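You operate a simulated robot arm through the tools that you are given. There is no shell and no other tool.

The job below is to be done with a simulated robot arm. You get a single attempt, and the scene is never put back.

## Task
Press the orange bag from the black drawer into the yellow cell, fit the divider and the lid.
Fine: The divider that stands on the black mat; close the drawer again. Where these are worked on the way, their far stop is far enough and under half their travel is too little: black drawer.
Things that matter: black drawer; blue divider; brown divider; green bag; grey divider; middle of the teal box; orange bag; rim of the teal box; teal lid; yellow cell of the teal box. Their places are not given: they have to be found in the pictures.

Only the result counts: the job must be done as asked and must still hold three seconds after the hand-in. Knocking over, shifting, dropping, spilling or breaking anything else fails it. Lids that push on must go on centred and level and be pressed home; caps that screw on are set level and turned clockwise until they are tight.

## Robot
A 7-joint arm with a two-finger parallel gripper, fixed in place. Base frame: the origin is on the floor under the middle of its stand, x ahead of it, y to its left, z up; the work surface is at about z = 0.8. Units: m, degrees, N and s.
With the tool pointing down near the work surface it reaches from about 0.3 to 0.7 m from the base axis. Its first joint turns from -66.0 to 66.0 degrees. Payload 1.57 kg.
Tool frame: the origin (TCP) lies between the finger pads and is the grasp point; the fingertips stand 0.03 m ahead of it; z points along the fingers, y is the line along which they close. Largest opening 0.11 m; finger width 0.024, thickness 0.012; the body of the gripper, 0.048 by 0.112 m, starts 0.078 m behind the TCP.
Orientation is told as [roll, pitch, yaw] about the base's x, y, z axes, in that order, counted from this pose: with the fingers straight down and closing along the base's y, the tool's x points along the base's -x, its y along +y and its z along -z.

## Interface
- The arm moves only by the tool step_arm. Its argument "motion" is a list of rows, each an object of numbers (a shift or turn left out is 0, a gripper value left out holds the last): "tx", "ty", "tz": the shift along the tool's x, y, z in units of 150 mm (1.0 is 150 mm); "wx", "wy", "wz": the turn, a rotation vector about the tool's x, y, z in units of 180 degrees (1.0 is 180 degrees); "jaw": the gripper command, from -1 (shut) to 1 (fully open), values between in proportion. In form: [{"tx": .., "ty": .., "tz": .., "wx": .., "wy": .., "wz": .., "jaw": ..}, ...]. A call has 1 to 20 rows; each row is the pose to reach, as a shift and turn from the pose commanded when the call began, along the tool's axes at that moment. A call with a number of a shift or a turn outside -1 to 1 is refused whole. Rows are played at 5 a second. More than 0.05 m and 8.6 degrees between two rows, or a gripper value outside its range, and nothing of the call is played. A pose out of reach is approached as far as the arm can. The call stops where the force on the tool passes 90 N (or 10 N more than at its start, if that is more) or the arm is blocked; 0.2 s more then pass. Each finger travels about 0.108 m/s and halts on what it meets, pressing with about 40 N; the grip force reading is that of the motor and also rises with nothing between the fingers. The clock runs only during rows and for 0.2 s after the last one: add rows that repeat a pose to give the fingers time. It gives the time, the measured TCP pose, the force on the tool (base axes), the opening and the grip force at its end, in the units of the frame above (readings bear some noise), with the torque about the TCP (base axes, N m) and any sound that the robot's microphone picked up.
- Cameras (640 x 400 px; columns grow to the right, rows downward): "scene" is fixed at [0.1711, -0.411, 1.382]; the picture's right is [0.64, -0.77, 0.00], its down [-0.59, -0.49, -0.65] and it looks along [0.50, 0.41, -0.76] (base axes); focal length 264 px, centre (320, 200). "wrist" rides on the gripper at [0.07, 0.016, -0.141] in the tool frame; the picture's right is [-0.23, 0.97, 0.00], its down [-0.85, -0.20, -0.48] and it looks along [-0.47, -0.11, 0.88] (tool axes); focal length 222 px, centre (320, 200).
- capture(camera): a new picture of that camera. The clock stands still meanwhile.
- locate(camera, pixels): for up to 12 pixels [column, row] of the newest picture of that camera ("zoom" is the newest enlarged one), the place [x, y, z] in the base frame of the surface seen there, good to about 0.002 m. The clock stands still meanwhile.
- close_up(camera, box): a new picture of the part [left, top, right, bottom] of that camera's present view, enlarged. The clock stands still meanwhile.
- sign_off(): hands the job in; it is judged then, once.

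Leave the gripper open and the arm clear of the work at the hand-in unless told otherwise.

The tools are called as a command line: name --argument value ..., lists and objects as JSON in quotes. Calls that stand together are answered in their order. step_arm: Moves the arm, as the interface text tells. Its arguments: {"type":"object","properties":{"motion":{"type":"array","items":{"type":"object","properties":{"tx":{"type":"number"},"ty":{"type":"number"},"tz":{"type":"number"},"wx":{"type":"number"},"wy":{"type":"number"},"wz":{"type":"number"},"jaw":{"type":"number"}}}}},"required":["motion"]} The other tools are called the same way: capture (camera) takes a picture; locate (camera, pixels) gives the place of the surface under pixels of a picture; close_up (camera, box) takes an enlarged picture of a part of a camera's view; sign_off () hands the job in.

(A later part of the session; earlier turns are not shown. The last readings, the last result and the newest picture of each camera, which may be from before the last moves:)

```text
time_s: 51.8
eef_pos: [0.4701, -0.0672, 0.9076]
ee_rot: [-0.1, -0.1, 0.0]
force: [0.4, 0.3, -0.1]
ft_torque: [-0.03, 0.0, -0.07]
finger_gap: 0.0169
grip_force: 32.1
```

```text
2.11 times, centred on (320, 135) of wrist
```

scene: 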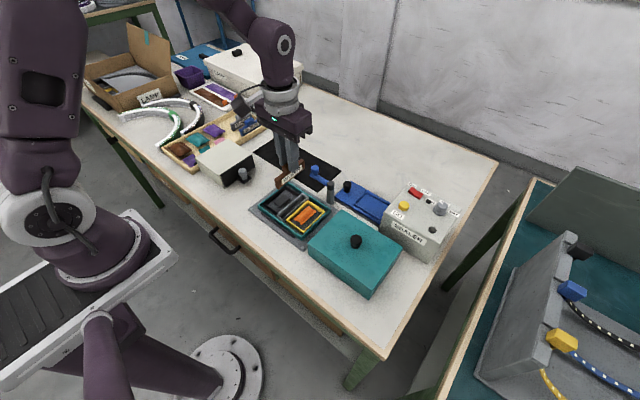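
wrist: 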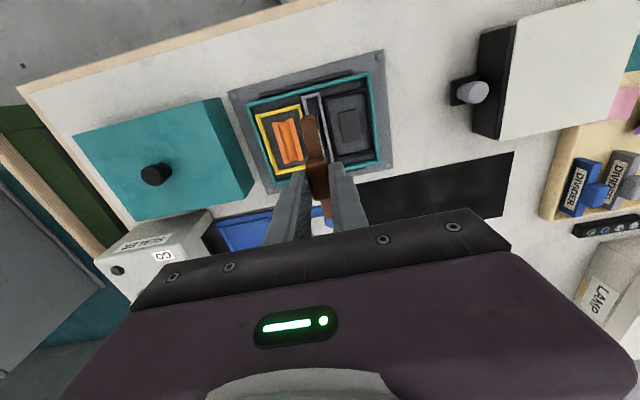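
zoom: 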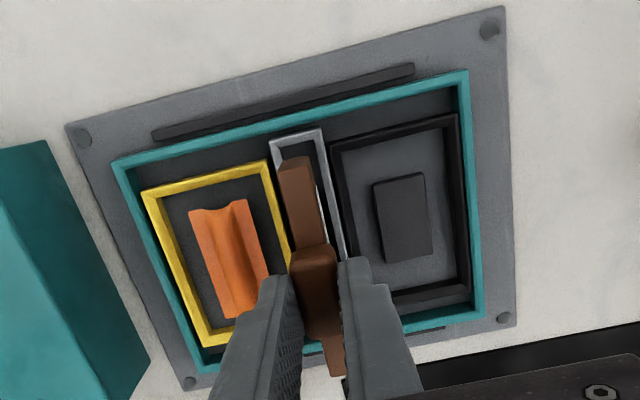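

I measure the divider's near end and the channel's near end in this wrist view.

locate --camera "zoom" --pixels '[[280, 180], [295, 160], [308, 160], [296, 180], [285, 195], [312, 190], [330, 370], [345, 370], [296, 137], [276, 142], [318, 131], [338, 215]]'

close_up --camera "scene" --box '[295, 175, 335, 225]'

locate --camera "scene" --pixels '[[308, 209], [306, 205], [330, 189], [332, 186], [309, 211], [329, 192]]'

```text
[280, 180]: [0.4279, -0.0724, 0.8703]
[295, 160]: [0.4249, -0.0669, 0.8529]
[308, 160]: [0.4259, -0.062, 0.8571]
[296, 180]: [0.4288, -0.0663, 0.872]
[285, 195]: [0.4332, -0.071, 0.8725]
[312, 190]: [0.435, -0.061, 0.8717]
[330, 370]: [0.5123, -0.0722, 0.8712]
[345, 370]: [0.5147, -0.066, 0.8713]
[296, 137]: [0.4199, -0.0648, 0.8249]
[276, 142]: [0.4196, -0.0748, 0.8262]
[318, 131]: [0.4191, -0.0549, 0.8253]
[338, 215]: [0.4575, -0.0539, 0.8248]
```

```text
8.00 times, centred on (315, 200) of scene
```

zoom: 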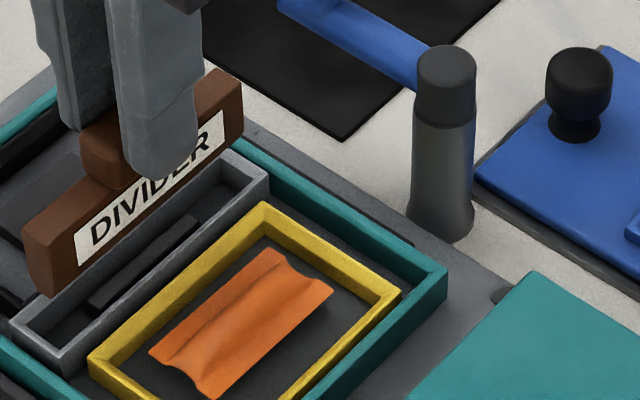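

```text
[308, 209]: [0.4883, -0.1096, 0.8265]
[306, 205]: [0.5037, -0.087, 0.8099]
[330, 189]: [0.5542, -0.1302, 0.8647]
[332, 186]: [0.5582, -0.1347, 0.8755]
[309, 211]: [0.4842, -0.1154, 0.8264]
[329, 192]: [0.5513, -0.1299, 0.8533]
```

I check the far (+x) end of the divider and channel in this enlarged scene view.

locate --camera "zoom" --pixels '[[238, 90], [238, 110], [238, 128], [232, 155], [262, 180], [248, 167], [28, 240], [40, 285], [48, 285], [25, 325], [60, 355], [228, 78]]'

```text
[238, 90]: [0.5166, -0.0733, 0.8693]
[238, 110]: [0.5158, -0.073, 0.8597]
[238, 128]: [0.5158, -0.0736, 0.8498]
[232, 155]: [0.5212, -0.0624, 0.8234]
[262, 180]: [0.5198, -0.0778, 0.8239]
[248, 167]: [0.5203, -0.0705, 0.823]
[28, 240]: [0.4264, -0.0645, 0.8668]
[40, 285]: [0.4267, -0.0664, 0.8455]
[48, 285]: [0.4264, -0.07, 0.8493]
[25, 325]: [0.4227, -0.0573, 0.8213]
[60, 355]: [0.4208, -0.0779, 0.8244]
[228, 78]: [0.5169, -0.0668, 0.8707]
```

The divider is within 1 mm of the channel centre in x and y. I lower it in small rows into the channel to TCP z≈0.884 and watch the force.

step_arm --motion '[{"tx": 0.003, "ty": 0.003, "tz": 0.03}, {"tx": 0.003, "ty": 0.003, "tz": 0.06}, {"tx": 0.003, "ty": 0.003, "tz": 0.09}, {"tx": 0.003, "ty": 0.003, "tz": 0.12}, {"tx": 0.003, "ty": 0.003, "tz": 0.14}, {"tx": 0.003, "ty": 0.003, "tz": 0.157}, {"tx": 0.003, "ty": 0.003, "tz": 0.157}]'

close_up --camera "scene" --box '[280, 175, 340, 240]'

```text
time_s: 53.4
eef_pos: [0.4692, -0.0652, 0.8852]
ee_rot: [0.1, 0.1, 0.1]
force: [0.5, -0.1, 0.2]
ft_torque: [0.01, 0.01, -0.03]
finger_gap: 0.0166
grip_force: 31.3
```

```text
6.15 times, centred on (310, 208) of scene
```

zoom: 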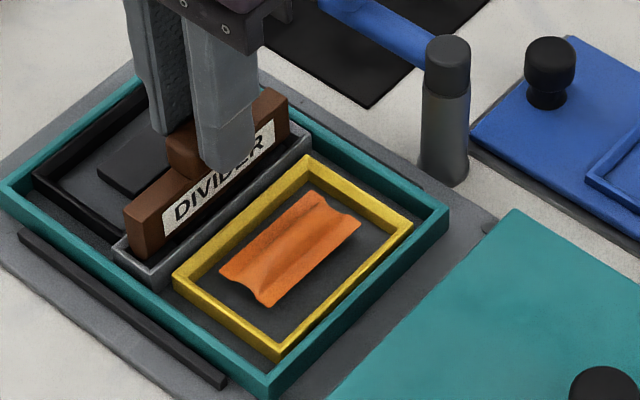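

The divider is entering the channel freely. I continue down in 1 mm rows.

step_arm --motion '[{"tz": 0.007}, {"tz": 0.013}, {"tz": 0.02}, {"tz": 0.027}, {"tz": 0.033}, {"tz": 0.033}]'

```text
time_s: 54.8
eef_pos: [0.4695, -0.064, 0.8807]
ee_rot: [0.0, 0.0, 0.0]
force: [-0.7, 0.3, -1.0]
ft_torque: [0.0, -0.02, -0.03]
finger_gap: 0.0171
grip_force: 31.9
```

Still free at z 0.8807. I continue down in 1 mm rows.

step_arm --motion '[{"tz": 0.007}, {"tz": 0.013}, {"tz": 0.02}, {"tz": 0.027}, {"tz": 0.027}]'

close_up --camera "scene" --box '[280, 175, 340, 240]'

```text
time_s: 56.0
eef_pos: [0.4698, -0.0653, 0.8766]
ee_rot: [-0.1, 0.0, 0.0]
force: [0.7, 1.0, 1.0]
ft_torque: [0.03, -0.05, 0.02]
finger_gap: 0.0171
grip_force: 31.7
```

```text
6.15 times, centred on (310, 208) of scene
```

zoom: 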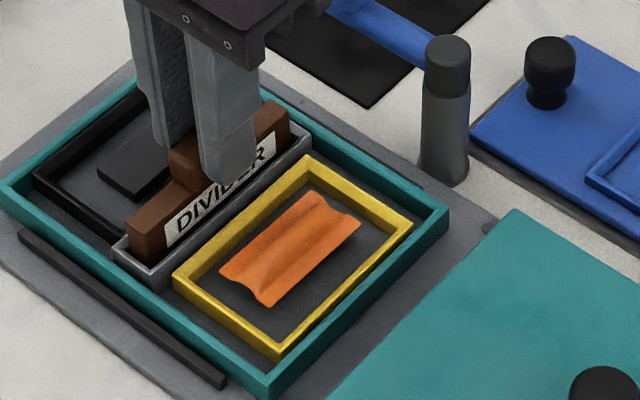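

Still free, with the bottom around z≈0.811. I continue in 1 mm rows until it seats.

step_arm --motion '[{"tz": 0.007}, {"tz": 0.013}, {"tz": 0.02}, {"tz": 0.02}]'

```text
time_s: 57.0
eef_pos: [0.47, -0.0642, 0.8723]
ee_rot: [0.0, -0.1, 0.0]
force: [-2.0, 4.0, 28.9]
ft_torque: [0.19, 0.05, 0.03]
finger_gap: 0.0168
grip_force: 31.6
```

Firm contact at 29 N near z 0.873. I press 0.5 mm more to check it's bottomed.

step_arm --motion '[{"tz": 0.004}, {"tz": 0.004}]'

close_up --camera "scene" --box '[280, 175, 340, 240]'

locate --camera "zoom" --pixels '[[140, 210], [155, 205], [135, 230], [280, 115], [270, 108], [285, 145], [170, 275], [120, 250], [300, 130]]'

```text
time_s: 57.6
eef_pos: [0.4692, -0.064, 0.8717]
ee_rot: [0.0, 0.1, 0.0]
force: [-1.5, 5.4, 28.6]
ft_torque: [0.21, 0.04, -0.01]
finger_gap: 0.0167
grip_force: 32.1
```

```text
6.15 times, centred on (310, 208) of scene
```

zoom: 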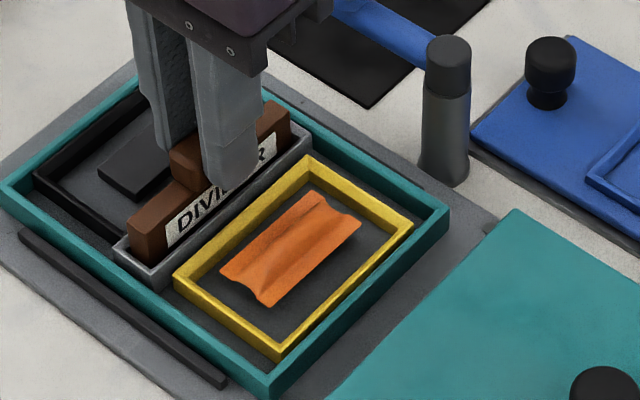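

```text
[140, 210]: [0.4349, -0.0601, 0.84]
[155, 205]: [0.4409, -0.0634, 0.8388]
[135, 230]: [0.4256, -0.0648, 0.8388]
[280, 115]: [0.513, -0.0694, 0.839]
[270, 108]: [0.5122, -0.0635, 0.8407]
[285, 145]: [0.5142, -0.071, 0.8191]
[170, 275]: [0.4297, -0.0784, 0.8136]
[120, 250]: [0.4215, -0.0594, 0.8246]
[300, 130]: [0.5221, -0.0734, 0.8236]
```

The force held at 29 N, which is the finger friction limit, and the shoulders are at z≈0.839. So the bottom sits near the channel floor at ≈0.808. I ease off, open slightly, rise, and then press the handle top with closed fingers to make sure it's home.

step_arm --motion '[{"tz": -0.003}, {"tz": -0.003, "jaw": -0.6}, {"tz": -0.003, "jaw": -0.4}, {"tz": -0.003, "jaw": -0.4}, {"tz": -0.1, "jaw": -0.4}, {"tz": -0.25, "jaw": -0.4}, {"tz": -0.4, "jaw": -0.4}, {"tz": -0.4, "jaw": -0.4}]'

close_up --camera "wrist" --box '[220, 60, 420, 230]'

locate --camera "zoom" --pixels '[[300, 180], [310, 210], [320, 240], [305, 150], [325, 250], [300, 215], [335, 215]]'

close_up --camera "scene" --box '[280, 175, 340, 240]'

```text
time_s: 59.4
eef_pos: [0.4697, -0.064, 0.9308]
ee_rot: [0.0, 0.0, 0.0]
force: [0.7, -0.5, 0.2]
ft_torque: [-0.03, 0.02, 0.0]
finger_gap: 0.033
grip_force: 0.0
```

```text
2.35 times, centred on (320, 145) of wrist
```

zoom: 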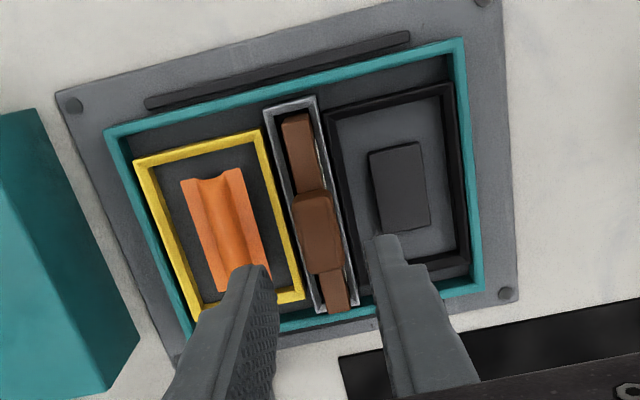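

```text
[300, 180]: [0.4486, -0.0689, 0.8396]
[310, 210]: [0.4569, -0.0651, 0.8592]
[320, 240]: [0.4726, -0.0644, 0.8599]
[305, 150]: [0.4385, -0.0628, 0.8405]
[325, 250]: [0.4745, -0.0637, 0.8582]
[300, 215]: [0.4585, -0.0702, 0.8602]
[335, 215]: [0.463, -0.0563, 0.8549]
```

```text
6.15 times, centred on (310, 208) of scene
```

zoom: 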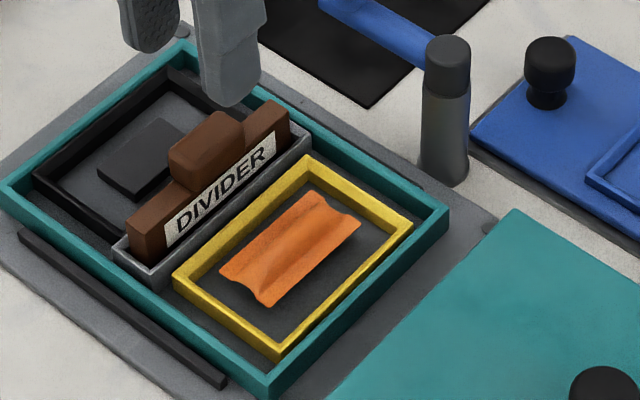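

The divider stands upright in the channel with its handle top at z≈0.8595. I close the fingers and press on the handle top in small rows.

step_arm --motion '[{"jaw": -1}, {"jaw": -1}, {"tx": -0.01, "ty": -0.003, "tz": 0.12, "jaw": -1}, {"tx": -0.01, "ty": -0.003, "tz": 0.22, "jaw": -1}, {"tx": -0.01, "ty": -0.003, "tz": 0.25, "jaw": -1}, {"tx": -0.01, "ty": -0.003, "tz": 0.263, "jaw": -1}, {"tx": -0.01, "ty": -0.003, "tz": 0.27, "jaw": -1}, {"tx": -0.01, "ty": -0.003, "tz": 0.277, "jaw": -1}, {"tx": -0.01, "ty": -0.003, "tz": 0.277, "jaw": -1}]'

close_up --camera "scene" --box '[270, 165, 340, 240]'

```text
time_s: 61.4
eef_pos: [0.4703, -0.0647, 0.8917]
ee_rot: [0.0, 0.0, 0.0]
force: [-0.6, 0.3, 0.1]
ft_torque: [0.0, 0.02, 0.0]
finger_gap: 0.0
grip_force: 20.9
```

```text
5.33 times, centred on (305, 202) of scene
```

zoom: 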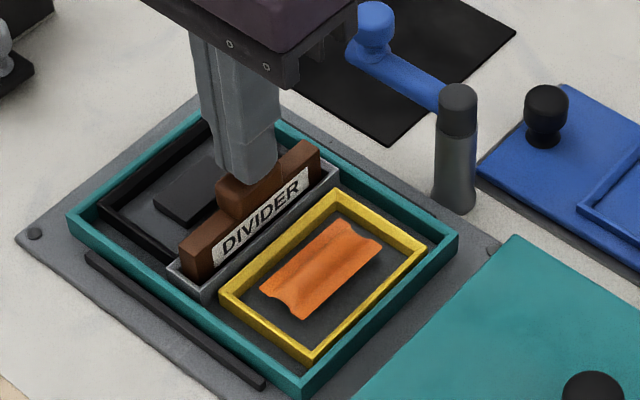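

The tips are just above the handle top. I press down in 1 mm rows.

step_arm --motion '[{"tz": 0.007}, {"tz": 0.013}, {"tz": 0.02}, {"tz": 0.02}]'

```text
time_s: 62.4
eef_pos: [0.4727, -0.065, 0.8875]
ee_rot: [0.1, 0.1, 0.0]
force: [-2.9, 0.6, 11.4]
ft_torque: [-0.01, 0.14, 0.03]
finger_gap: 0.0
grip_force: 20.8
```

Contact at 11 N near z 0.8885. I press in 0.5 mm rows to see if the divider moves down further.

step_arm --motion '[{"tz": 0.0033}, {"tz": 0.0067}, {"tz": 0.0067}]'

```text
time_s: 63.2
eef_pos: [0.4713, -0.0656, 0.888]
ee_rot: [0.0, -0.1, -0.1]
force: [-2.4, 0.3, 35.0]
ft_torque: [0.04, 0.17, -0.01]
finger_gap: 0.0001
grip_force: 21.1
```

step_arm --motion '[{"tz": 0.0033}, {"tz": 0.0067}, {"tz": 0.0067}]'

```text
time_s: 64.0
eef_pos: [0.4708, -0.0666, 0.8878]
ee_rot: [0.0, -0.2, 0.0]
force: [-5.2, 1.3, 68.6]
ft_torque: [0.17, 0.32, 0.03]
finger_gap: 0.0
grip_force: 21.6
```

It's solid at 69 N with no more travel, so the divider is bottomed. I lift off and move up toward the lid to look at its knob.

step_arm --motion '[{"tz": -0.02}, {"tz": -0.2}, {"tz": -0.4}, {"tz": -0.65, "jaw": -0.6}, {"tz": -0.65, "ty": -0.25, "jaw": -0.2}, {"tz": -0.65, "ty": -0.5, "jaw": 0}, {"tz": -0.65, "tx": 0.1, "ty": -0.75, "jaw": 0}, {"tz": -0.65, "tx": 0.2, "ty": -1.0, "jaw": 0}, {"tz": -0.65, "tx": 0.2, "ty": -1.0, "jaw": 0}]'

capture --camera "wrist"

close_up --camera "scene" --box '[250, 170, 420, 300]'

```text
time_s: 66.0
eef_pos: [0.4379, -0.2166, 0.9823]
ee_rot: [0.0, 0.0, 0.0]
force: [0.1, 0.2, -0.3]
ft_torque: [0.0, -0.04, -0.02]
finger_gap: 0.0552
grip_force: 0.1
```

```text
taken
```

wrist: 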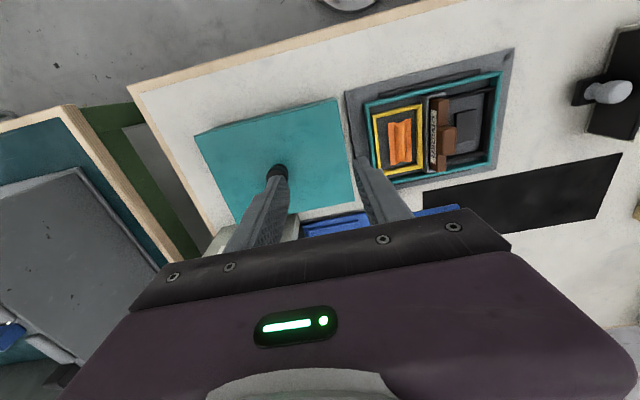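

```text
3.08 times, centred on (335, 235) of scene
```

zoom: 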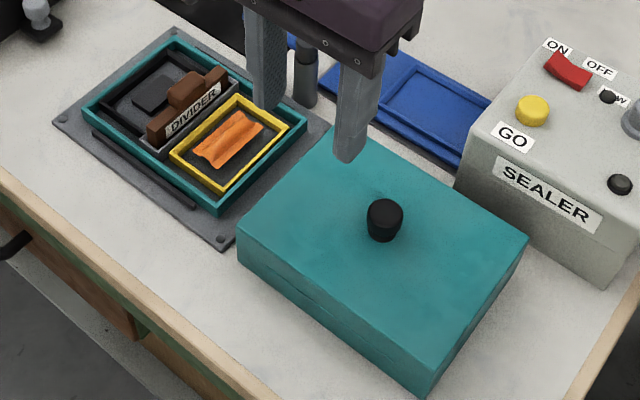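

The lid's knob is near wrist (278,172). I measure the lid's corners and the knob from the scene and wrist views.

locate --camera "zoom" --pixels '[[243, 233], [330, 134], [522, 240], [430, 360], [385, 205], [370, 210], [400, 210], [385, 235], [300, 340], [285, 310], [340, 140], [240, 262]]'

close_up --camera "wrist" --box '[180, 80, 380, 230]'

locate --camera "zoom" --pixels '[[55, 180], [505, 62], [555, 380], [170, 455], [310, 280], [300, 290], [320, 300], [530, 220], [400, 90], [280, 120]]'

```text
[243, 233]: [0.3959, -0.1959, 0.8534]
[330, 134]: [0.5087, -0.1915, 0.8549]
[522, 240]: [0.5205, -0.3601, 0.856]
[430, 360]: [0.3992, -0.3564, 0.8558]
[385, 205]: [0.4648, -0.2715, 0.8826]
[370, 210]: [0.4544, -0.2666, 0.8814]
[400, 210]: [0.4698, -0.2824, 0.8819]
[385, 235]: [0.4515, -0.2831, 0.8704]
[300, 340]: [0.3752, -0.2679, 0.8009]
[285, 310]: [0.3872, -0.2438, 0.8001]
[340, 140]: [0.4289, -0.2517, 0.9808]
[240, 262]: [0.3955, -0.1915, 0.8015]
```

```text
2.67 times, centred on (280, 155) of wrist
```

zoom: 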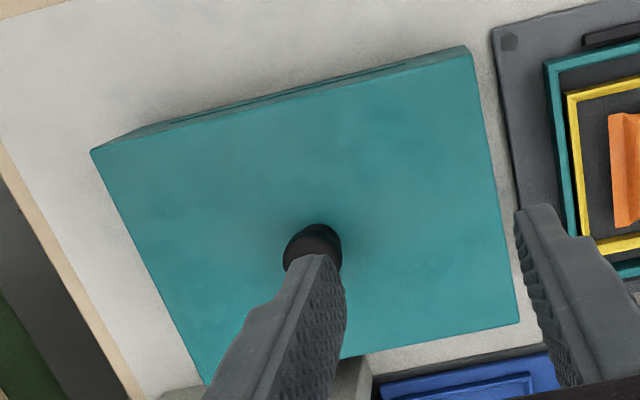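

```text
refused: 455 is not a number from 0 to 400
```

I measure the lid's visible corners in this wrist zoom.

locate --camera "zoom" --pixels '[[95, 155], [465, 50], [513, 322], [207, 378], [300, 240], [325, 235], [313, 228], [485, 180], [280, 103], [150, 265], [400, 338], [95, 150]]'

```text
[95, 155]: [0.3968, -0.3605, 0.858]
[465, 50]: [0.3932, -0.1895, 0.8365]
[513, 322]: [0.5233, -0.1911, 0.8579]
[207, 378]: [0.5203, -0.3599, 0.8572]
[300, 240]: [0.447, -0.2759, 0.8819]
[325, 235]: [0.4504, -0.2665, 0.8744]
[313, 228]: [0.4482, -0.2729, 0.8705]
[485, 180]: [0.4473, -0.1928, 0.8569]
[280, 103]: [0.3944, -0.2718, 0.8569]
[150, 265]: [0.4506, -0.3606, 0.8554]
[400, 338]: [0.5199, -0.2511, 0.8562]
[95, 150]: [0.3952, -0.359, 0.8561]
```

The lid spans x 0.3945–0.522 and y −0.362 to −0.190, so its centre is near (0.458, −0.276). I open the jaws and step back over it to see the whole lid and knob.

step_arm --motion '[{"tx": 0.1, "ty": -0.15, "jaw": 0.5}, {"tx": 0.2, "ty": -0.3, "jaw": 1}, {"tx": 0.2, "ty": -0.39, "jaw": 1}, {"tx": 0.2, "ty": -0.39, "jaw": 1}]'

close_up --camera "wrist" --box '[210, 80, 450, 230]'

capture --camera "wrist"

```text
time_s: 67.0
eef_pos: [0.4111, -0.2738, 0.9838]
ee_rot: [0.1, 0.0, 0.0]
force: [0.8, -0.5, -0.4]
ft_torque: [0.01, -0.02, -0.03]
finger_gap: 0.1099
grip_force: 0.0
```

```text
2.67 times, centred on (330, 155) of wrist
```

zoom: 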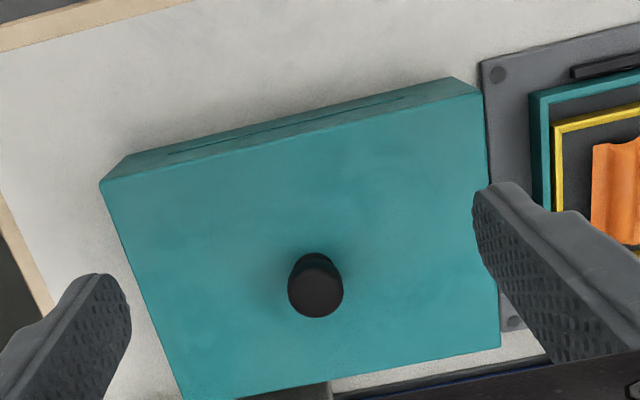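

```text
taken
```

wrist: 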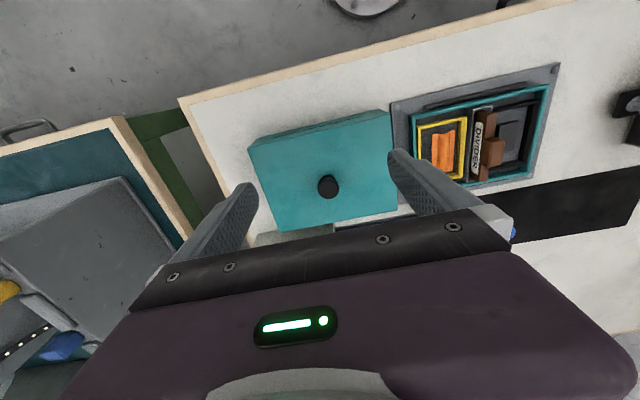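

The lid and knob are fully in view. I locate knob points and all four lid corners in the zoom.

locate --camera "zoom" --pixels '[[316, 290], [292, 290], [340, 288], [316, 270], [316, 312], [105, 188], [478, 95], [497, 343], [190, 393], [290, 140], [150, 310], [488, 200]]'

close_up --camera "scene" --box '[330, 215, 390, 260]'

locate --camera "zoom" --pixels '[[280, 190], [225, 190], [335, 195], [280, 165], [280, 215], [280, 240], [250, 250], [310, 250], [280, 280], [240, 230], [320, 240]]'

```text
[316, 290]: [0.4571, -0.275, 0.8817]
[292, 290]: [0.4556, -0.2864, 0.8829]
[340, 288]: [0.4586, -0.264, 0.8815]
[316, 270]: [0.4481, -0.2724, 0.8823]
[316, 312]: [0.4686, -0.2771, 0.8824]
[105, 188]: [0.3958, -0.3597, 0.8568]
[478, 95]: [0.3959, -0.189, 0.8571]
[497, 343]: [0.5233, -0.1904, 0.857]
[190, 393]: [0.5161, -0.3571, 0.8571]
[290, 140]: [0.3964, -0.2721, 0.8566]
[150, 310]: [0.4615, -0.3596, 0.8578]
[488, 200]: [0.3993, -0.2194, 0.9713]
```

```text
8.89 times, centred on (360, 238) of scene
```

zoom: 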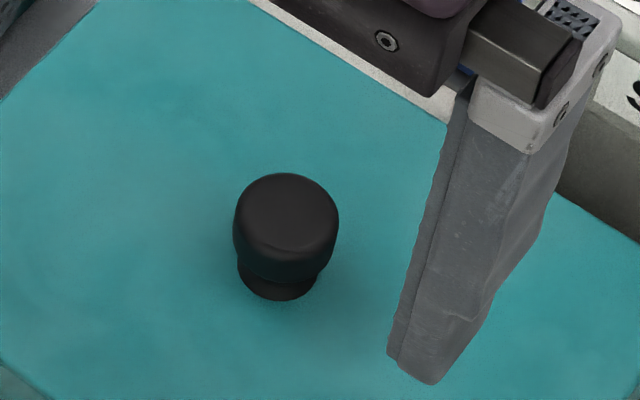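

```text
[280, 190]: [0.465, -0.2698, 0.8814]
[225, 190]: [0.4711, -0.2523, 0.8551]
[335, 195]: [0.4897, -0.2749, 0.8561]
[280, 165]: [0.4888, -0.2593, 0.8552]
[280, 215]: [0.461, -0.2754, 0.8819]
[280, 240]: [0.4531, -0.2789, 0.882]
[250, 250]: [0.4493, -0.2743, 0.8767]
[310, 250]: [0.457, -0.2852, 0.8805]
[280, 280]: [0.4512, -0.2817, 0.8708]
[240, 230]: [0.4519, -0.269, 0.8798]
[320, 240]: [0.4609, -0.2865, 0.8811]
```

The knob is centred at (0.458, −0.275) with its head at z 0.868–0.882, and the lid is square to the axes. Before grasping I want an exact box centre, so I move back over the box with open jaws for a clean view.

step_arm --motion '[{"tx": 0.05, "ty": 0.3, "tz": -0.1}, {"tx": 0.1, "ty": 0.6, "tz": -0.2}, {"tx": 0.1, "ty": 0.9, "tz": -0.2}, {"tx": 0.1, "ty": 1.0, "tz": -0.2}, {"tx": 0.1, "ty": 1.0, "tz": -0.2}]'

capture --camera "wrist"

close_up --camera "wrist" --box '[260, 70, 460, 220]'

```text
time_s: 68.2
eef_pos: [0.3964, -0.1244, 1.0126]
ee_rot: [0.0, 0.0, -0.1]
force: [-0.4, -0.7, -0.9]
ft_torque: [0.01, -0.03, -0.02]
finger_gap: 0.1102
grip_force: 0.0
```

```text
taken
```

wrist: 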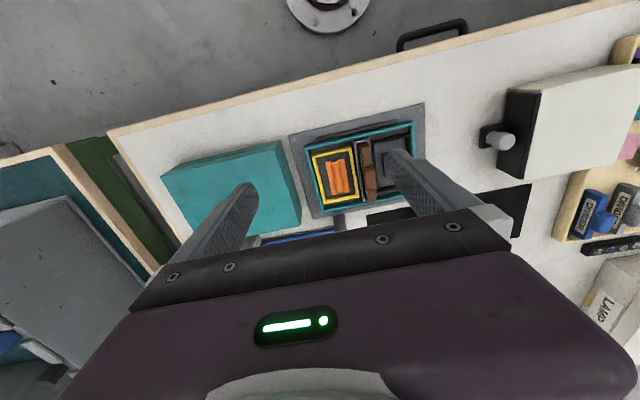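

```text
2.67 times, centred on (360, 145) of wrist
```

zoom: 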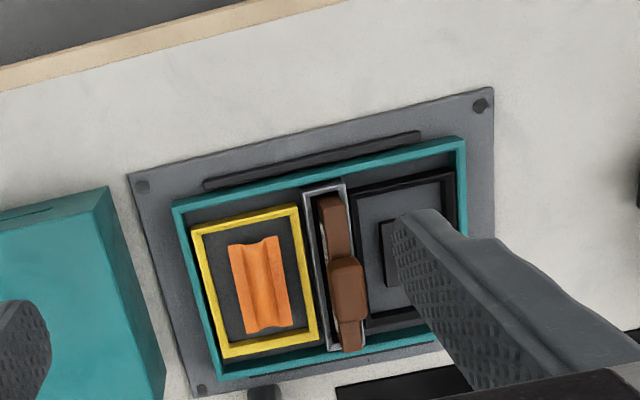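

The right finger hides one corner. I shift 55 mm more in +y so the box sits between the fingers.

step_arm --motion '[{"ty": 0.18}, {"ty": 0.37}, {"ty": 0.37}]'

close_up --camera "wrist" --box '[220, 80, 420, 220]'

```text
time_s: 69.0
eef_pos: [0.3964, -0.0692, 1.0139]
ee_rot: [0.1, 0.0, -0.1]
force: [0.2, -0.1, 0.5]
ft_torque: [0.03, 0.0, -0.01]
finger_gap: 0.1097
grip_force: 0.2
```

```text
2.86 times, centred on (320, 150) of wrist
```

zoom: 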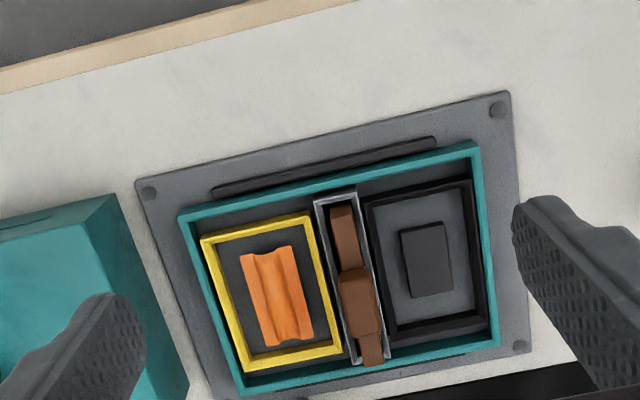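

Clean view. I locate the teal rim on all four sides near the top edge.

locate --camera "zoom" --pixels '[[182, 217], [330, 180], [474, 146], [486, 240], [494, 338], [370, 364], [246, 391], [212, 300], [260, 199], [400, 164], [300, 380], [440, 350]]'

locate --camera "zoom" --pixels '[[137, 185], [507, 95], [525, 350], [325, 168], [220, 192], [430, 142], [360, 300], [345, 240], [275, 300], [148, 192], [498, 108], [519, 344]]'

close_up --camera "scene" --box '[240, 170, 350, 255]'

locate --camera "zoom" --pixels '[[130, 192], [270, 75], [530, 218], [365, 392], [135, 200], [200, 140], [400, 150], [250, 295], [460, 290], [350, 385], [520, 220], [270, 90]]'

```text
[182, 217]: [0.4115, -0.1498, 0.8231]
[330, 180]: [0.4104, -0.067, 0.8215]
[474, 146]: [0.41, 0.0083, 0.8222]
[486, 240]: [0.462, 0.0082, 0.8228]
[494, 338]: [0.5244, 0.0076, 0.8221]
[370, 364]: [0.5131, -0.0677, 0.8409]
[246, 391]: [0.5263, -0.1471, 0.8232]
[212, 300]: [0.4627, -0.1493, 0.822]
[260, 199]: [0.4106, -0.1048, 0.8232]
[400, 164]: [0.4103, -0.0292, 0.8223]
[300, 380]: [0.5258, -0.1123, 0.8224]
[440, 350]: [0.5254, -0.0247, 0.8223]
```

```text
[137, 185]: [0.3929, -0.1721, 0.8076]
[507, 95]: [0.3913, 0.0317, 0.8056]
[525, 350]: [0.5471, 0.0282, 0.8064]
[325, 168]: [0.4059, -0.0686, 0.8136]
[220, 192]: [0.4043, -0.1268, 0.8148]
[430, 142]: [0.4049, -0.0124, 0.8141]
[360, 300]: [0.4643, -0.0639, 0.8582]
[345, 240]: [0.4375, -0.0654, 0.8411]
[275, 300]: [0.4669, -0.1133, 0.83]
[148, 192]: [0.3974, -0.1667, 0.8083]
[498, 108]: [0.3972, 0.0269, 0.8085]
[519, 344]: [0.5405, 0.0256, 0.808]
```

```text
4.71 times, centred on (295, 212) of scene
```

zoom: 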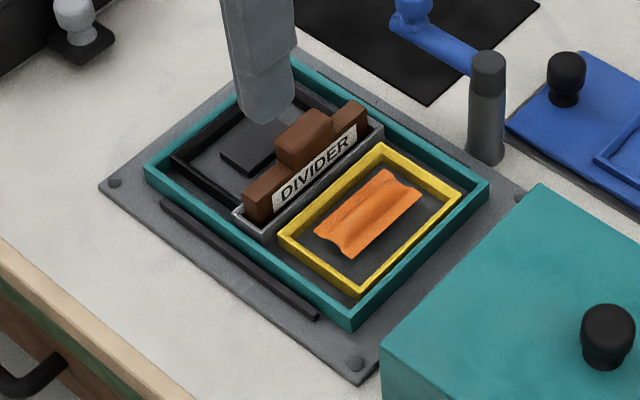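

```text
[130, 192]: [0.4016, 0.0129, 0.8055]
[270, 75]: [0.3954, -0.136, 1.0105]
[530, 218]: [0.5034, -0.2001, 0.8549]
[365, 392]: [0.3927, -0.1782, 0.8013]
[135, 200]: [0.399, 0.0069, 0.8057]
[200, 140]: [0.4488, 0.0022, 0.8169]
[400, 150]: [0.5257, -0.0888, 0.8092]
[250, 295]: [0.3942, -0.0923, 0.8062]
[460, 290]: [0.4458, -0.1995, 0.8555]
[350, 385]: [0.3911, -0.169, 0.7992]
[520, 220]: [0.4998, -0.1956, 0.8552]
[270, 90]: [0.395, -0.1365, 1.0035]
```

I take the rim's visible corners from the scene view too (left 150,172; bottom 350,318; right 485,186) and compare them with the wrist values.

locate --camera "zoom" --pixels '[[150, 172], [350, 311], [484, 187], [153, 175], [349, 306], [480, 189], [250, 240], [300, 275], [420, 245], [315, 75], [360, 100], [220, 112]]'

```text
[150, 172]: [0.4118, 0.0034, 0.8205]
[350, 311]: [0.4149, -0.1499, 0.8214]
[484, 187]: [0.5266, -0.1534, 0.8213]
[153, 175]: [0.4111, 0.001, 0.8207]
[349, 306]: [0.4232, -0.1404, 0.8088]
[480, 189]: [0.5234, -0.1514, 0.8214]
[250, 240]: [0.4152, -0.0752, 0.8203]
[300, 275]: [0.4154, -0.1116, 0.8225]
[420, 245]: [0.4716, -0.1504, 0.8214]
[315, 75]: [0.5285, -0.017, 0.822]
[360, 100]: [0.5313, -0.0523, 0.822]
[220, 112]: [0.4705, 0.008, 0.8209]
```

The views differ by 2–4 mm in x, so I sample across the rim walls at higher zoom to find their true edges.

close_up --camera "scene" --box '[262, 205, 312, 245]'

locate --camera "zoom" --pixels '[[300, 205], [300, 210], [300, 215], [300, 220], [300, 225], [300, 230], [300, 235], [300, 240], [300, 245], [300, 250], [300, 255], [300, 260]]'

close_up --camera "scene" --box '[310, 180, 350, 215]'

locate --camera "zoom" --pixels '[[140, 110], [140, 118], [140, 126], [140, 134], [140, 142], [140, 150], [140, 158], [140, 166], [140, 174], [140, 182], [140, 190], [140, 198]]'

```text
10.00 times, centred on (287, 225) of scene
```

zoom: 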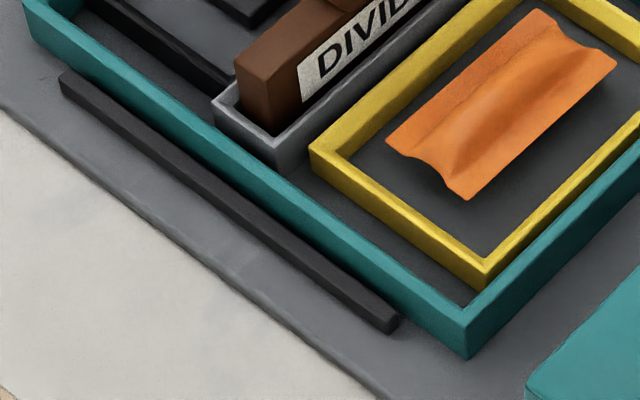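

```text
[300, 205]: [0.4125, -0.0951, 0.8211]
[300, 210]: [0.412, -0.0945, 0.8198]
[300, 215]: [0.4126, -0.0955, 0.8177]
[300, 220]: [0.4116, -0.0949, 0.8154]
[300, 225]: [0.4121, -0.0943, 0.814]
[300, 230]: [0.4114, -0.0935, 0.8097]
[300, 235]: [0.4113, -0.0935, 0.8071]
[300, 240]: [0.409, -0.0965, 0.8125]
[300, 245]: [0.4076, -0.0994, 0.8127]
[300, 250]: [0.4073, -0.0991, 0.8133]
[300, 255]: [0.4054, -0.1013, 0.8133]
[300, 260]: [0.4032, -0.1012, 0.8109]
```

```text
11.43 times, centred on (330, 198) of scene
```

zoom: 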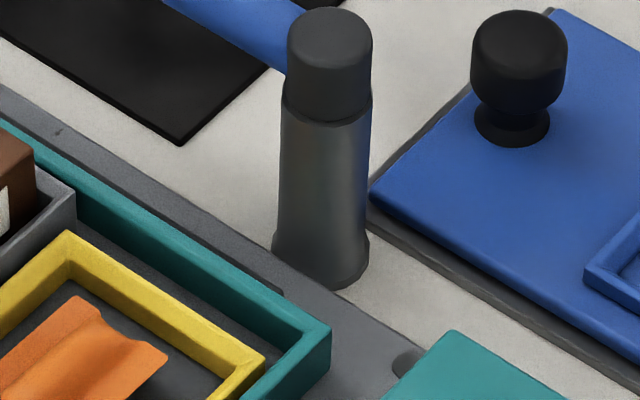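

```text
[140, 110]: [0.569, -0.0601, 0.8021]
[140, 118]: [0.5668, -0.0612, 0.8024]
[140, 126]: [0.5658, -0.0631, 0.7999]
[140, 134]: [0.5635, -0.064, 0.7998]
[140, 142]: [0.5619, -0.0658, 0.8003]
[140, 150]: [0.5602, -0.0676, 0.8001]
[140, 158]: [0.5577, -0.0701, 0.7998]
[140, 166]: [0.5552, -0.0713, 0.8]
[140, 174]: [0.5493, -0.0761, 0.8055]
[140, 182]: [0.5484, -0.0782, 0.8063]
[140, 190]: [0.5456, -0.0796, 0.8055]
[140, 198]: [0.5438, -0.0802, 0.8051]
```

The −x outer face is at x≈0.412, and a dark ridge runs along the plate at x 0.403–0.409 (top 0.8133), likely where the lid edge catches. Now the +x rim and the ±y rims.

locate --camera "zoom" --pixels '[[140, 206], [140, 210], [140, 214], [140, 218], [140, 222], [140, 226], [140, 230], [140, 234], [140, 240], [140, 246], [240, 290], [240, 280]]'

close_up --camera "scene" --box '[262, 180, 302, 215]'

```text
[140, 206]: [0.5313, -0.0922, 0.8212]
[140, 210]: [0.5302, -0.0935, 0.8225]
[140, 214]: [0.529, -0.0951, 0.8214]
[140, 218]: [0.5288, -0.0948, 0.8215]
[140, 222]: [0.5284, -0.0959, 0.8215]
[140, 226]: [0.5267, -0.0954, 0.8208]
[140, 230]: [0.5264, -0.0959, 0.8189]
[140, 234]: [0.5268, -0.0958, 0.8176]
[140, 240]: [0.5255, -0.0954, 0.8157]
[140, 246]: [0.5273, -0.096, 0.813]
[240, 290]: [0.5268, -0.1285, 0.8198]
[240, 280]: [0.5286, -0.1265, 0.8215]
```

```text
11.43 times, centred on (282, 198) of scene
```

zoom: 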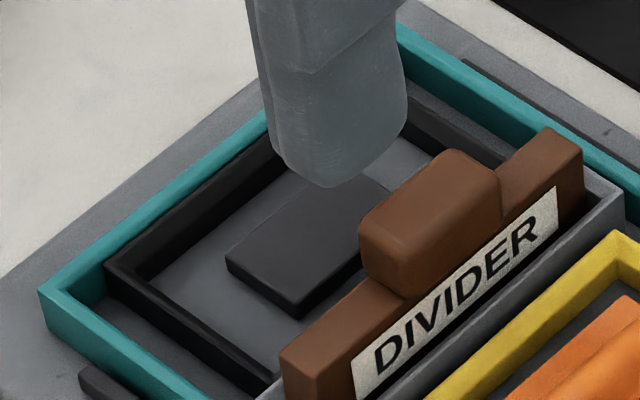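

+x outer edge at 0.5315 in this camera, so it reads the box centre at x≈0.4717 and, with the same bias, the knob at 0.461. What matters is the lid-to-box offset seen by one camera, so I sample the ±y rims and the lid's edges in the scene camera too.

locate --camera "zoom" --pixels '[[150, 190], [150, 196], [150, 200], [150, 204], [150, 208], [150, 212], [150, 216], [150, 220], [150, 226], [150, 232], [100, 240], [100, 250]]'

close_up --camera "scene" --box '[305, 205, 345, 245]'

locate --camera "zoom" --pixels '[[100, 130], [110, 138], [118, 144], [124, 148], [130, 153], [136, 158], [142, 162], [150, 168], [158, 174], [166, 180], [180, 190], [200, 205]]'

```text
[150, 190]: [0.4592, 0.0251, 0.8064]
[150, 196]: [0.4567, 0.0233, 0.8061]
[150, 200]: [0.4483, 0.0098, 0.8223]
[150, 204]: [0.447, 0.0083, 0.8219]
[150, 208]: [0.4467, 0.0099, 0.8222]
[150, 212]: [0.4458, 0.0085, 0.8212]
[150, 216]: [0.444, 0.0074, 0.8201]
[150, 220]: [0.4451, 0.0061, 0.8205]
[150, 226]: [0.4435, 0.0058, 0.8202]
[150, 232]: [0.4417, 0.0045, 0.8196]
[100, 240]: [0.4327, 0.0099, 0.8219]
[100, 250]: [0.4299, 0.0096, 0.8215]
```

```text
10.00 times, centred on (325, 225) of scene
```

zoom: 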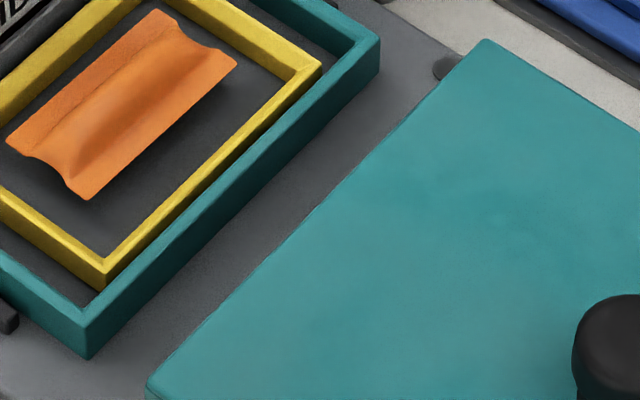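

```text
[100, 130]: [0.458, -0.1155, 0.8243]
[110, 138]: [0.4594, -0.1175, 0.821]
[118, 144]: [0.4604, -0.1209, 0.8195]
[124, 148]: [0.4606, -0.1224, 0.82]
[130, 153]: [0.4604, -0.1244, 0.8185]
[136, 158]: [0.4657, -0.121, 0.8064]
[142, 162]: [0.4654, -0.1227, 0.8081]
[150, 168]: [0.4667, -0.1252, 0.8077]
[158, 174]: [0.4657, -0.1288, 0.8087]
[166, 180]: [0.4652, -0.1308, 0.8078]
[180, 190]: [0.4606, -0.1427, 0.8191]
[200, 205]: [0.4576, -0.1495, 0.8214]
```

I continue across the −y rim and the lid's +y edge in this same zoom.

locate --camera "zoom" --pixels '[[186, 195], [194, 200], [206, 209], [212, 213], [218, 217], [224, 221], [230, 226], [240, 232], [290, 230], [300, 236], [310, 242], [320, 248]]'

close_up --camera "scene" --box '[305, 230, 375, 300]'

locate --camera "zoom" --pixels '[[250, 200], [250, 205], [250, 210], [250, 214], [250, 218], [250, 222], [250, 226], [250, 230], [250, 236], [250, 242], [250, 250], [250, 262]]'

```text
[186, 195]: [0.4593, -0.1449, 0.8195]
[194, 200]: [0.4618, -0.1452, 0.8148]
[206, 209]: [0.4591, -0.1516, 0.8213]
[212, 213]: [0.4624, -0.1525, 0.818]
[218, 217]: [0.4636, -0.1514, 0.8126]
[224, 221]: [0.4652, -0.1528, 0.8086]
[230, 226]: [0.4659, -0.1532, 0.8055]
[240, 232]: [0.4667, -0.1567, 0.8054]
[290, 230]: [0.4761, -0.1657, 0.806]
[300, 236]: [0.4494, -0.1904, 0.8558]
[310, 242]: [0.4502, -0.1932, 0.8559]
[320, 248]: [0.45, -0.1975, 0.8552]
```

```text
5.71 times, centred on (340, 265) of scene
```

zoom: 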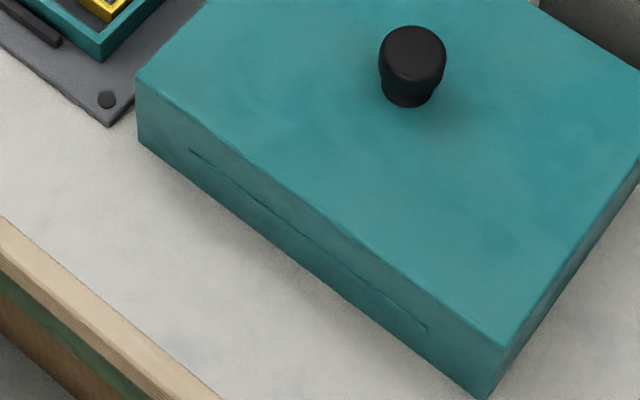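

```text
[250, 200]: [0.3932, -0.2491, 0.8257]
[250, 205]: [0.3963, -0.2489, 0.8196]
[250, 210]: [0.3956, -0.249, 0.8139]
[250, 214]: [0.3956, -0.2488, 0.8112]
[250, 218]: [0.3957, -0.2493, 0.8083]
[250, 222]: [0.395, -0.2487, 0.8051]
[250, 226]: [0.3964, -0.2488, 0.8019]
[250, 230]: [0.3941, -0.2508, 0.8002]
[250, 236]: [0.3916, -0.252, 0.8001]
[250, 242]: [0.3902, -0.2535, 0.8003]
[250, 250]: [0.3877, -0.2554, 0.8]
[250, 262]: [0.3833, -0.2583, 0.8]
```

The lid's lower −x face is at 0.3957 and its +y edge at −0.190. I sample the lid's −y and +x edges in the scene view as well.

locate --camera "zoom" --pixels '[[545, 255], [552, 260], [558, 265], [564, 270], [570, 275], [576, 280], [582, 285], [588, 290], [596, 296]]'

close_up --camera "scene" --box '[350, 205, 410, 265]'

locate --camera "zoom" --pixels '[[260, 150], [260, 156], [260, 162], [260, 168], [260, 174], [260, 180], [260, 186], [260, 192], [260, 198], [260, 204], [260, 212], [260, 220]]'

```text
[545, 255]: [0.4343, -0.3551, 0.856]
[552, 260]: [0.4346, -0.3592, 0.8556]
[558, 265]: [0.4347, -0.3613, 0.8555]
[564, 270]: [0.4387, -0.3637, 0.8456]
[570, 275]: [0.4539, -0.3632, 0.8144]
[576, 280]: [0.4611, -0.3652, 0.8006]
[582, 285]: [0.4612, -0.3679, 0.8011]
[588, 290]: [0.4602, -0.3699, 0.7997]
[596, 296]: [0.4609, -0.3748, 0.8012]
```

```text
6.67 times, centred on (380, 235) of scene
```

zoom: 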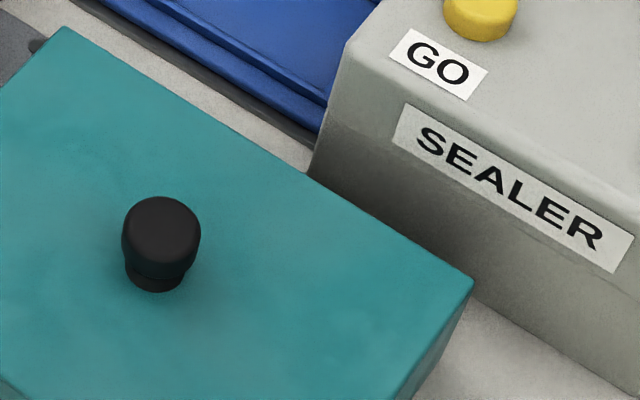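

```text
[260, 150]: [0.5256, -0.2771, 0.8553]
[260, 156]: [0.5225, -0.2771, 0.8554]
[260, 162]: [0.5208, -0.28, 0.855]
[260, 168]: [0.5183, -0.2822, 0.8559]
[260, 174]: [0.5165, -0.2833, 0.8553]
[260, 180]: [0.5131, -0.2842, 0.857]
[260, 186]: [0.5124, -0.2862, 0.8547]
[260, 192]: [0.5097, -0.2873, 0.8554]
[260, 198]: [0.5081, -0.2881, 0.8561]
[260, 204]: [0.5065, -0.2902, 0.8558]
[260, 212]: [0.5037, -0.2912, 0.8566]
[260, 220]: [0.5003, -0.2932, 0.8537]
```

Summary of offsets: lid to box centre is dx ≈ +0.010 and dy ≈ +0.2045, consistent in both cameras. Clearance is only about 1 mm per side, so I'll recheck while hovering. Now I go above the lid knob (0.458, −0.275) with the jaws at 60 mm.

step_arm --motion '[{"ty": -0.25, "tx": -0.1, "jaw": 0.5}, {"ty": -0.5, "tx": -0.2, "jaw": 0.09}, {"ty": -0.75, "tx": -0.3, "jaw": 0.09}, {"ty": -1.0, "tx": -0.411, "jaw": 0.09}, {"ty": -1.0, "tx": -0.411, "jaw": 0.09}]'

step_arm --motion '[{"ty": -0.2, "tz": 0.1}, {"ty": -0.3733, "tz": 0.25}, {"ty": -0.3733, "tz": 0.5}, {"ty": -0.3733, "tz": 0.6}, {"ty": -0.3733, "tz": 0.6}]'

close_up --camera "wrist" --box '[220, 70, 420, 220]'

close_up --camera "scene" --box '[290, 140, 440, 300]'

```text
time_s: 70.2
eef_pos: [0.4593, -0.2181, 1.0148]
ee_rot: [0.0, -0.1, 0.0]
force: [0.8, 0.3, 0.7]
ft_torque: [0.02, 0.0, 0.0]
finger_gap: 0.0598
grip_force: 0.0
```

```text
time_s: 71.4
eef_pos: [0.4589, -0.273, 0.9246]
ee_rot: [0.0, 0.0, 0.0]
force: [-0.1, 0.8, 0.0]
ft_torque: [0.01, 0.01, -0.01]
finger_gap: 0.0598
grip_force: 0.1
```

```text
2.67 times, centred on (320, 145) of wrist
```

zoom: 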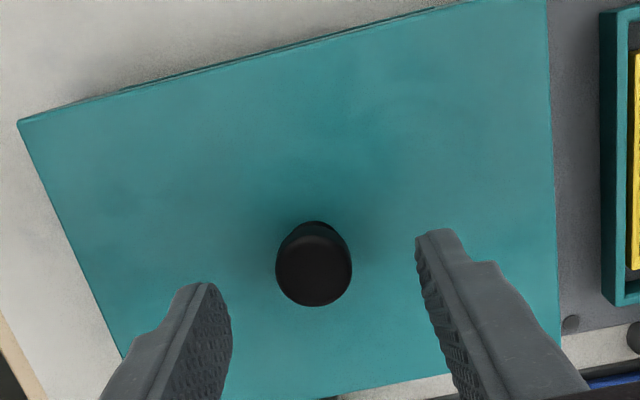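

```text
2.50 times, centred on (365, 220) of scene
```

zoom: 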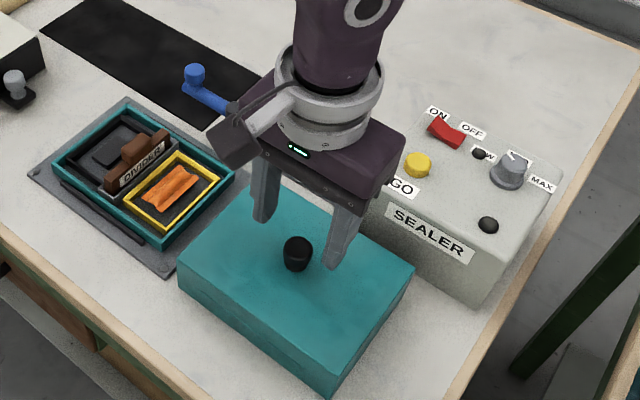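

I re-check the knob centre in this view, then go down to grip it.

close_up --camera "wrist" --box '[280, 130, 360, 190]'

locate --camera "zoom" --pixels '[[180, 290], [300, 290], [185, 230], [290, 230], [240, 270], [240, 330], [240, 220], [155, 270], [315, 265]]'

```text
6.67 times, centred on (320, 160) of wrist
```

zoom: 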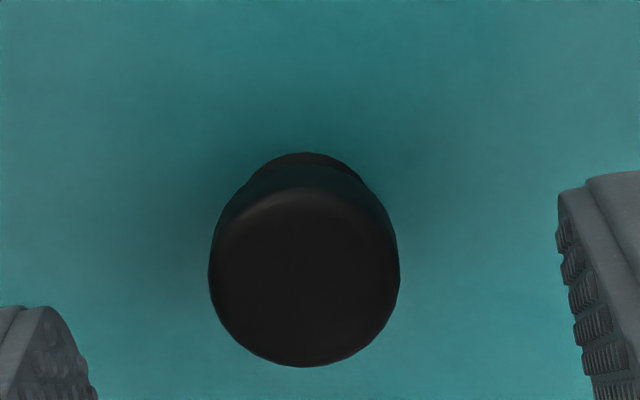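

```text
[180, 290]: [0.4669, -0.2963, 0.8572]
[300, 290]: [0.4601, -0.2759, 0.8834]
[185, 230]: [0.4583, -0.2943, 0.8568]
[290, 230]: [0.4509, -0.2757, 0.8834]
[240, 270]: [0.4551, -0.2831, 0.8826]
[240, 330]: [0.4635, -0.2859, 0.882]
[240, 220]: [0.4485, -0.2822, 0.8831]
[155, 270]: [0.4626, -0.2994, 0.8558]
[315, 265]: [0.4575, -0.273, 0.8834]
```

Knob centre confirmed at (0.458, −0.275), top 0.883. I go down to TCP z≈0.893 and close on it.

step_arm --motion '[{"ty": -0.012, "tz": 0.1}, {"ty": -0.012, "tz": 0.17}, {"ty": -0.012, "tz": 0.208}, {"ty": -0.012, "tz": 0.208, "jaw": -0.3}, {"ty": -0.012, "tz": 0.208, "jaw": -0.6}, {"ty": -0.012, "tz": 0.208, "jaw": -1}, {"ty": -0.012, "tz": 0.208, "jaw": -1}, {"ty": -0.012, "tz": 0.208, "jaw": -1}]'

close_up --camera "wrist" --box '[220, 70, 420, 220]'

close_up --camera "scene" --box '[290, 140, 440, 300]'

```text
time_s: 73.2
eef_pos: [0.4582, -0.2759, 0.8922]
ee_rot: [0.1, 0.0, 0.0]
force: [1.0, 0.7, -0.1]
ft_torque: [-0.01, 0.01, -0.01]
finger_gap: 0.0249
grip_force: 36.3
```

```text
2.67 times, centred on (320, 145) of wrist
```

zoom: 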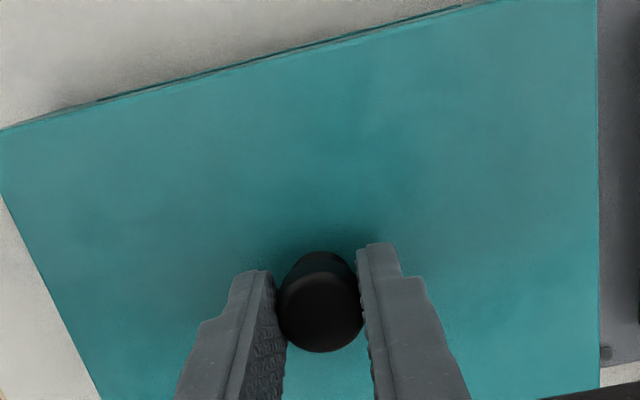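

```text
2.50 times, centred on (365, 220) of scene
```

zoom: 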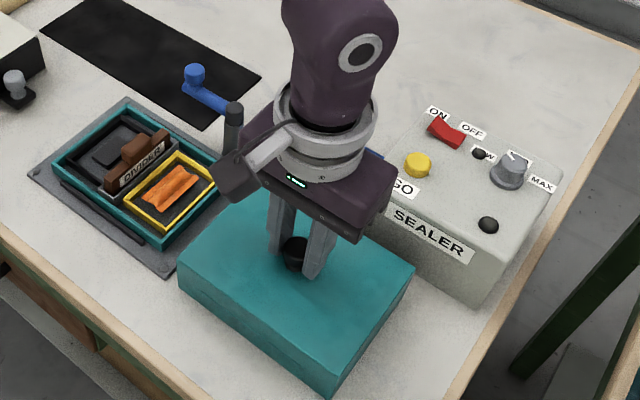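

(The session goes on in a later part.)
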